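You operate a simulated robot arm through the tools that you are given. There is no shell and no other tool. Be economical: measure what you need, move in short steps, check, and stop when the job is done.

Carry out the task below with a simulated robot arm. There is one attempt and no reset: what you move stays moved.

TASK
Put one of the knob tiles from the table on the black coaster there.
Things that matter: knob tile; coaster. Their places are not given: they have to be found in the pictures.

It is judged by the outcome, as a careful person would: the job done as asked, and still so three seconds after it is handed in. It fails if anything else is knocked over, pushed out of place, dropped, spilled or broken.

THE ROBOT
A 7-joint arm with a two-finger parallel gripper, fixed in place. Base frame: the origin is at the foot of the arm, x ahead of it, y to its left, z up; the work surface is at about z = 740. Lengths are in mm, angles in degrees, forces in N, time in s.
With the tool pointing down near the work surface it reaches from about 200 to 680 mm from the base axis. Its first joint turns from -66.0 to 66.0 degrees. Payload 2.4 kg.
Tool frame: the origin (TCP) lies between the finger pads and is the grasp point; the fingertips stand 30 mm ahead of it; z points along the fingers, y is the line along which they close. The gripper opens to 94 mm. The fingers are 28 mm wide and 10 mm thick; the gripper's body (50 by 96 mm) begins 55 mm behind the TCP.
Orientation is that of the tool frame in the base frame, as a unit quaternion [w, x, y, z]. With the fingers straight down and closing along the base's y, the tool's x points along the base's -x, its y along +y and its z along -z.

THE INTERFACE
- The arm moves only by the tool nudge_tool. Its argument "moves" is a list of rows, each an object of numbers (a shift or turn left out is 0, a gripper value left out holds the last): "dx", "dy", "dz": the shift along the base's x, y, z in mm; "ax", "ay", "az": the turn, a rotation vector about the base's x, y, z in degrees; "claw": the gripper command, from -1 (shut) to 1 (fully open), values between in proportion. In form: [{"dx": .., "dy": .., "dz": .., "ax": .., "ay": .., "az": .., "claw": ..}, ...]. A call has 1 to 10 rows; each row shifts and turns the commanded pose from where the row before left it. A row lasts 0.2 s, in which the tool goes at most 50 mm and 8.6 degrees; a call with a longer step from one row to the next is refused whole, and so is a gripper value outside its range. A pose out of reach is approached as far as the arm can. The call stops where the force on the tool passes 40 N (or 10 N more than at its start, if that is more) or the arm is blocked; 0.2 s more then pass. The fingers move at their own pace (about 153 mm/s each) and stop on an object; they squeeze with about 38 N. The grip force told is the motor's: it shows also when the fingers shut on nothing. Time passes only in rows, and 0.2 s behind the last, so rows that do not move let the fingers close. It gives the time, the measured TCP pose, the force on the tool (base axes), the opening and the grip force at its end, in the units of the frame above (readings bear some noise).
- Cameras (640 x 400 px; columns grow to the right, rows downward): "scene" is fixed at [25.7, 464.7, 1439.6]; the picture's right is [-0.84, -0.54, 0.00], its down [-0.33, 0.53, -0.78] and it looks along [0.42, -0.66, -0.62] (base axes); focal length 312 px, centre (320, 200). "wrist" rides on the gripper at [-37, 0, -58] in the tool frame; the picture's right is [0.00, -1.00, 0.00], its down [0.97, 0.00, -0.24] and it looks along [0.24, 0.00, 0.97] (tool axes); focal length 218 px, centre (320, 200).
- get_image(camera): a new picture of that camera. No time passes.
- locate(camera, pixels): there is no depth. For up to 12 entries [column, row, z] of the newest picture of that camera ("zoom" is the newest enlarged one), the place [x, y] in the base frame at which the ray of that pixel passes the height z, good to about 3 mm. No time passes.
- zoom(camera, box): a new picture of the part [left, top, right, bottom] of that camera's present view, enlarged. No time passes.
- job_done(): hands the job in; it is judged then, once.

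Work in short steps. Measure before you move; look again where a grasp or a placing could have gone wrong, and mend it. You have 60 turns and 30 pictures in all, those below and enlarged ones among them. Open the gripper and draw the arm clear of the work before you hand the job in, unless the task says otherwise; then end with one line.

The tools are called after "Request:" as a command line: name --argument value ..., lists and objects as JSON in quotes. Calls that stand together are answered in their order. nudge_tool: Moves the arm, as the interface text tells. Its arguments: {"type":"object","properties":{"moves":{"type":"array"}},"required":["moves"]} The other tools are called the same way: get_image (camera) takes a picture; locate (camera, pixels) gives the place at which the rays of pixels pass given heights; zoom (camera, box) takes an enlarged picture of a part of a camera's view; job_done () hands the job in.

At the start:

```text
clock: 0.0
eef_pos: [441.6, -111.7, 976.3]
orientation: [0.001, 0.0, 1.0, 0.001]
force: [-0.1, 0.2, -0.8]
width: 93.9
gripper_force: 0.1
```

scene: 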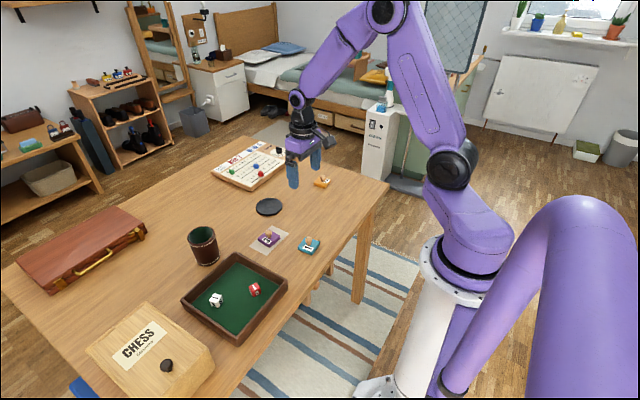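
wrist: 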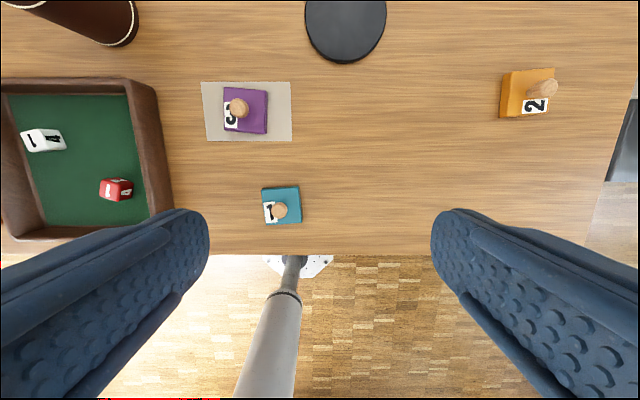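

Three knob tiles are visible (teal 1, purple 3, orange 2) and the black coaster is at wrist (345,25). I'll enlarge the views and locate them.

Request:
zoom --camera "scene" --box '[220, 160, 350, 270]'

Request:
zoom --camera "wrist" --box '[190, 0, 400, 240]'

Request:
locate --camera "wrist" --pixels '[[262, 188, 755], [299, 186, 755], [301, 223, 755], [265, 225, 755], [279, 210, 770], [305, 15, 745], [387, 15, 745], [345, 63, 745], [500, 117, 755], [550, 115, 755], [505, 72, 755], [543, 88, 770]]'

Request:
locate --camera "scene" --pixels '[[269, 207, 745], [256, 207, 745], [282, 207, 745], [269, 199, 745], [269, 215, 745], [309, 243, 765], [322, 181, 765]]'

```text
3.64 times, centred on (285, 215) of scene
```

zoom: 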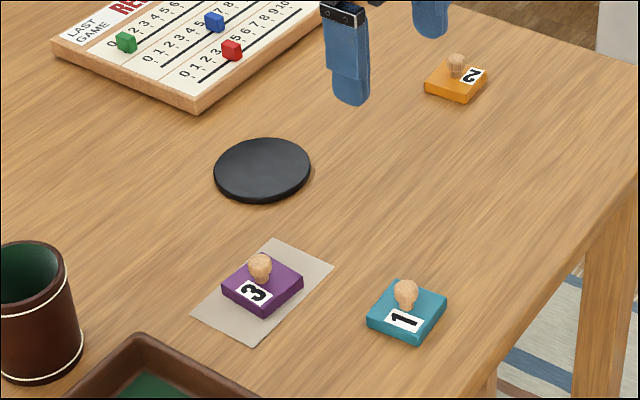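

```text
1.67 times, centred on (295, 120) of wrist
```

zoom: 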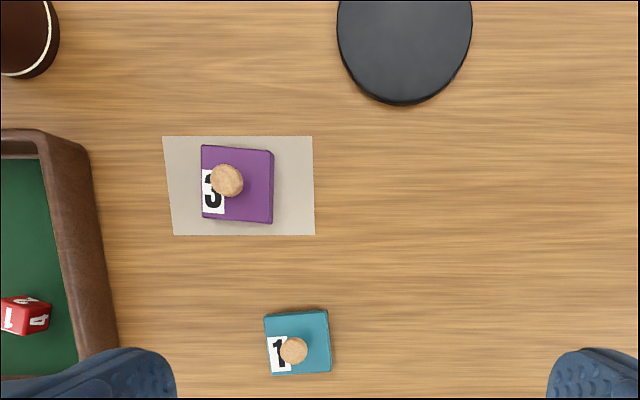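

```text
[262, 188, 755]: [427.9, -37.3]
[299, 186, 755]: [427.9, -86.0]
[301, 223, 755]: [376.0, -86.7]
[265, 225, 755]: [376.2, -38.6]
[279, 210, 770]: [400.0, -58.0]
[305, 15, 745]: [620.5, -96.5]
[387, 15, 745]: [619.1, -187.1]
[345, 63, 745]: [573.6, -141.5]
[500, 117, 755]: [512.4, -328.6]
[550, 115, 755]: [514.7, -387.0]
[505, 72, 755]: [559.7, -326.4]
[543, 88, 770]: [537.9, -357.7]
```

```text
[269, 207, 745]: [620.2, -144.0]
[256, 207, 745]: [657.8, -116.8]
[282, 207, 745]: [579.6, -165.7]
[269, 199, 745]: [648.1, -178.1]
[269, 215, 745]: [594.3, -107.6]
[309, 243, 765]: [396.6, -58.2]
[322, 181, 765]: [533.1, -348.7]
```

Teal tile is about 48 mm square, axis-aligned, centred near (401,-62); coaster centre near (619,-142), radius about 45. I'll move above the teal tile, partway down, and look.

Request:
nudge_tool --moves '[{"dx": -20, "dy": 25, "claw": 1}, {"dx": -20, "dy": 25}, {"dz": -45}, {"dz": -45}, {}, {}]'

Request:
get_image --camera "wrist"

Request:
zoom --camera "scene" --box '[260, 180, 360, 270]'

```text
clock: 1.4
eef_pos: [403.0, -61.3, 886.6]
orientation: [-0.001, 0.0, 1.0, 0.0]
force: [1.0, -0.6, -0.1]
width: 94.0
gripper_force: 0.0
```

```text
25 pictures are left
```

wrist: 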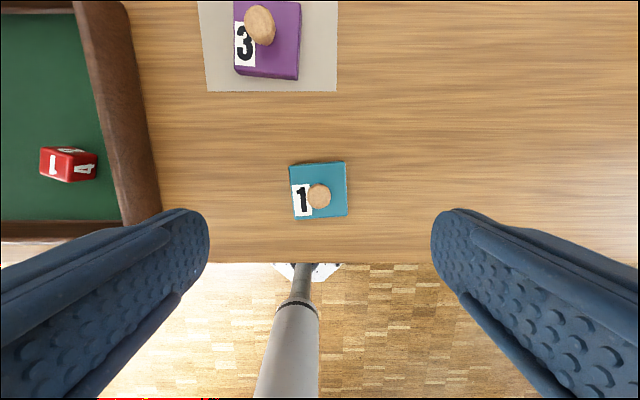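

```text
4.44 times, centred on (310, 225) of scene
```

zoom: 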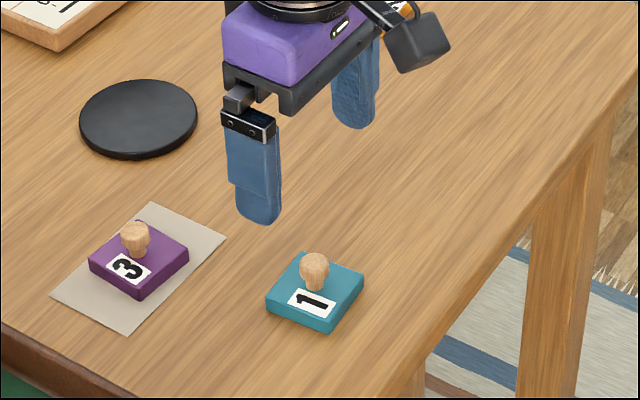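

Tile corners now at wrist (290,166),(346,162),(347,214),(294,218); knob top (320,196). Locate them for exact centring.

Request:
locate --camera "wrist" --pixels '[[290, 168, 753], [345, 164, 753], [347, 215, 753], [294, 219, 753], [320, 198, 772], [320, 198, 765]]'

Request:
locate --camera "zoom" --pixels '[[266, 302, 753], [266, 317, 740], [334, 320, 753], [330, 334, 740], [364, 285, 753], [314, 262, 775]]'

```text
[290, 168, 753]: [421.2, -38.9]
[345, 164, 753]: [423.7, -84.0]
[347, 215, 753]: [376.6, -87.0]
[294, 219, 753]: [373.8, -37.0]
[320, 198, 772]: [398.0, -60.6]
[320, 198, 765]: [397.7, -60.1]
```

```text
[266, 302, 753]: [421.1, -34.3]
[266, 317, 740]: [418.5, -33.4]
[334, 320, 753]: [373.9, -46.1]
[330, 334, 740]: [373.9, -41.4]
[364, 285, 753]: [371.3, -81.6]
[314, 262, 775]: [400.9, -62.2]
```

Tile centre ≈ (398.5,-61), top ≈ 754. Descend so the fingertips sit about 4 mm above the table, straddling the tile body.

Request:
nudge_tool --moves '[{"dx": -4, "dz": -35}, {"dz": -35}, {"dz": -25}, {"dz": -13}, {"dz": -5}, {}]'

```text
clock: 2.8
eef_pos: [398.2, -60.7, 772.4]
orientation: [0.001, 0.0, 1.0, 0.0]
force: [-0.3, 0.4, -0.1]
width: 93.7
gripper_force: 0.1
```

No contact; at z=772.4. Close the gripper.

Request:
nudge_tool --moves '[{"claw": -1}, {}, {}, {}]'

Request:
zoom --camera "scene" --box '[260, 180, 360, 270]'

```text
clock: 3.8
eef_pos: [398.7, -61.4, 772.6]
orientation: [0.0, 0.0, 1.0, 0.0]
force: [-0.7, 0.5, -0.5]
width: 48.5
gripper_force: 38.3
```

```text
4.44 times, centred on (310, 225) of scene
```

zoom: 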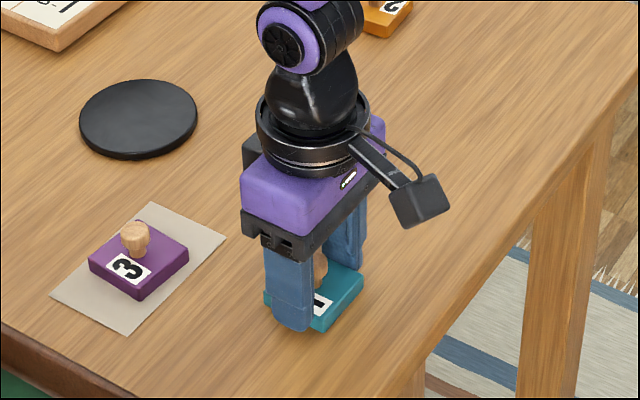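

Gripped at 48.5 mm width. Lift 80 mm and check.

Request:
nudge_tool --moves '[{"dz": 20}, {"dz": 30}, {"dz": 40}, {}, {}]'

Request:
zoom --camera "scene" --box '[240, 150, 360, 260]'

```text
clock: 5.0
eef_pos: [397.5, -60.6, 863.8]
orientation: [0.0, 0.001, 1.0, 0.0]
force: [0.6, -0.4, -0.6]
width: 48.5
gripper_force: 37.6
```

```text
3.64 times, centred on (300, 205) of scene
```

zoom: 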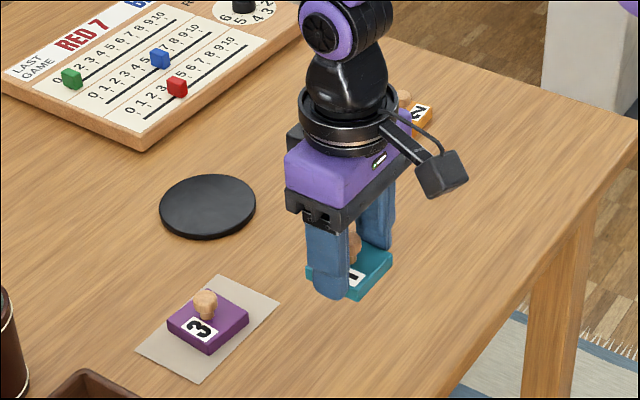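

Tile is held level. Carry it above the coaster at about 860 (dx +220, dy -81), while locating the coaster edges from this zoom.

Request:
locate --camera "zoom" --pixels '[[159, 207, 745], [256, 203, 745], [208, 174, 745], [207, 236, 745], [208, 204, 745], [208, 241, 740]]'

Request:
nudge_tool --moves '[{"dx": 40, "dy": -15}, {"dx": 40, "dy": -15}, {"dx": 40, "dy": -15}, {"dx": 30, "dy": -15}, {"dx": 20, "dy": -10}, {}, {}]'

Request:
get_image --camera "wrist"

```text
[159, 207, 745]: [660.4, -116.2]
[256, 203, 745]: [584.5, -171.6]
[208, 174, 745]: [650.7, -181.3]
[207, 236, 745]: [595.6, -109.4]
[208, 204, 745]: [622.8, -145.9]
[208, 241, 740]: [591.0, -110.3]
```

```text
clock: 6.6
eef_pos: [568.1, -131.3, 863.5]
orientation: [-0.001, 0.0, 1.0, 0.0]
force: [0.0, 0.2, -0.7]
width: 48.4
gripper_force: 38.0
```

```text
21 pictures are left
```

wrist: 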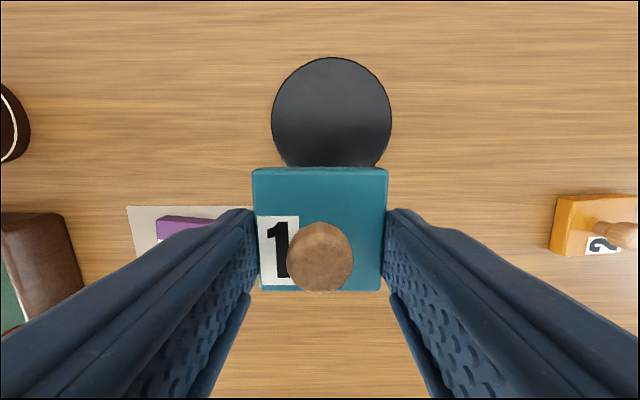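

The coaster's edges show at left (271,120), right (392,120), top (331,57). I'll locate them.

Request:
locate --camera "wrist" --pixels '[[271, 119, 745], [392, 119, 745], [331, 57, 745], [320, 168, 845], [320, 291, 845]]'

```text
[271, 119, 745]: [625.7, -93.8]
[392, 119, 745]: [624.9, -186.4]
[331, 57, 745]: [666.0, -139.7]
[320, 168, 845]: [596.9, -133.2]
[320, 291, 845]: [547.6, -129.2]
```

Coaster centre ≈ (621,-141). Shift dx +52, dy -10, then descend to z ≈ 788, just above expected contact (~778).

Request:
nudge_tool --moves '[{"dx": 26, "dy": -5}, {"dx": 26, "dy": -5}, {}, {"dz": -30}, {"dz": -30}, {"dz": -15}, {}, {}]'

Request:
zoom --camera "scene" --box '[220, 150, 320, 240]'

Request:
get_image --camera "wrist"

```text
clock: 8.4
eef_pos: [621.3, -142.7, 787.8]
orientation: [0.0, 0.0, 1.0, 0.0]
force: [-0.6, 1.2, -0.2]
width: 48.4
gripper_force: 37.6
```

```text
4.44 times, centred on (270, 195) of scene
```

zoom: 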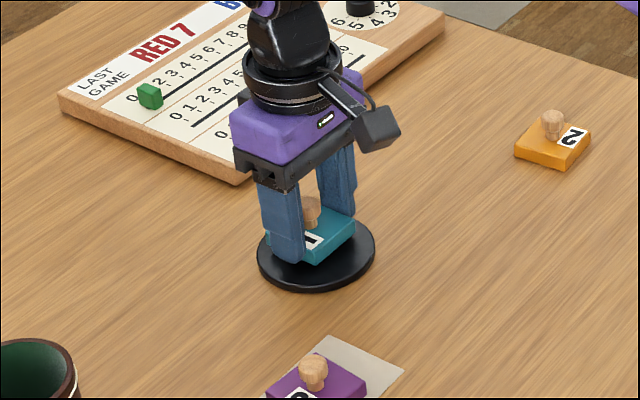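

```text
19 pictures are left
```

wrist: 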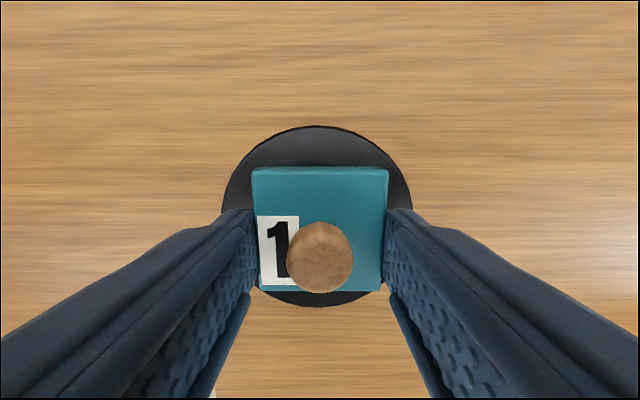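

Tile is centred over the coaster (coaster spans wrist columns 221–413, tile 252–388). Lower in small steps until light contact.

Request:
nudge_tool --moves '[{"dz": -4}, {"dz": -2}, {"dz": -2}, {}]'

```text
clock: 9.4
eef_pos: [620.6, -141.7, 781.8]
orientation: [0.001, 0.0, 1.0, 0.0]
force: [-3.6, 0.7, 14.9]
width: 48.4
gripper_force: 37.9
```

15 N upward: the tile is on the coaster. Ease up 1 mm and open partway.

Request:
nudge_tool --moves '[{"dz": 1}, {"claw": 0.2}, {"claw": 0.5}, {}, {}]'

Request:
get_image --camera "wrist"

```text
clock: 10.6
eef_pos: [619.9, -140.3, 780.8]
orientation: [0.0, 0.001, 1.0, -0.001]
force: [-0.1, 1.4, 0.2]
width: 70.4
gripper_force: 0.0
```

```text
18 pictures are left
```

wrist: 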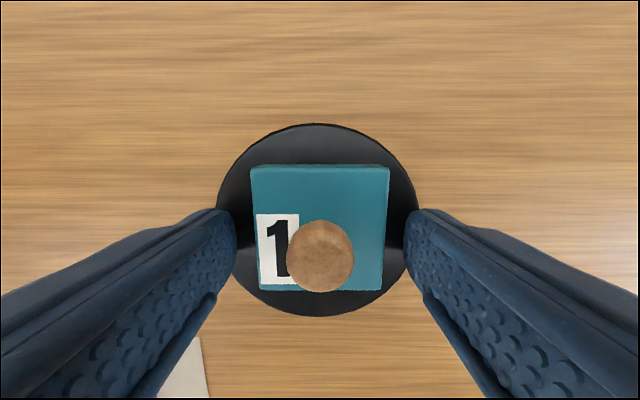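

Released and resting centrally. Withdraw straight up, then back, and check.

Request:
nudge_tool --moves '[{"dz": 20}, {"dz": 40}, {"dz": 45}, {"dz": 45}, {"dx": -45, "claw": 1}, {"dx": -45}, {"dx": -45}, {}]'

Request:
get_image --camera "scene"

Request:
zoom --camera "scene" --box '[220, 150, 340, 260]'

```text
clock: 12.4
eef_pos: [484.0, -141.6, 931.3]
orientation: [0.0, 0.0, 1.0, 0.0]
force: [-0.1, -0.5, 0.1]
width: 93.9
gripper_force: 0.0
```

```text
17 pictures are left
```

scene: 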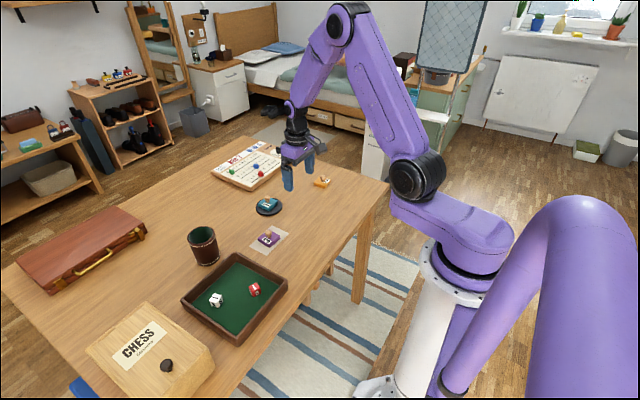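

```text
3.64 times, centred on (280, 205) of scene
```

zoom: 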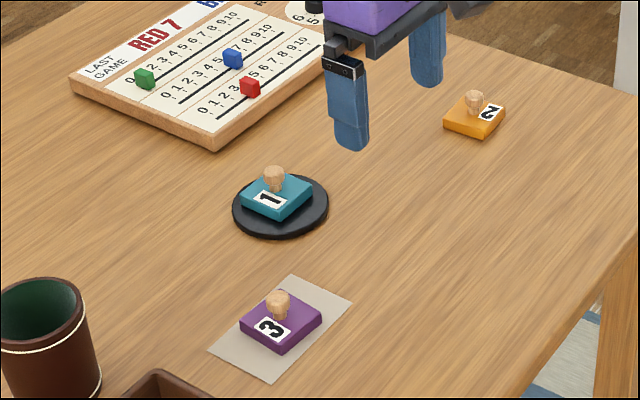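

The teal tile lies flat on the coaster, everything else is undisturbed, and the arm is clear; handing in.

Request:
job_done

```text
The job is handed in.
```

The teal knob tile (number 1) is lying flat on the black coaster, roughly centred; nothing else was moved, and the gripper is open and clear of the work.
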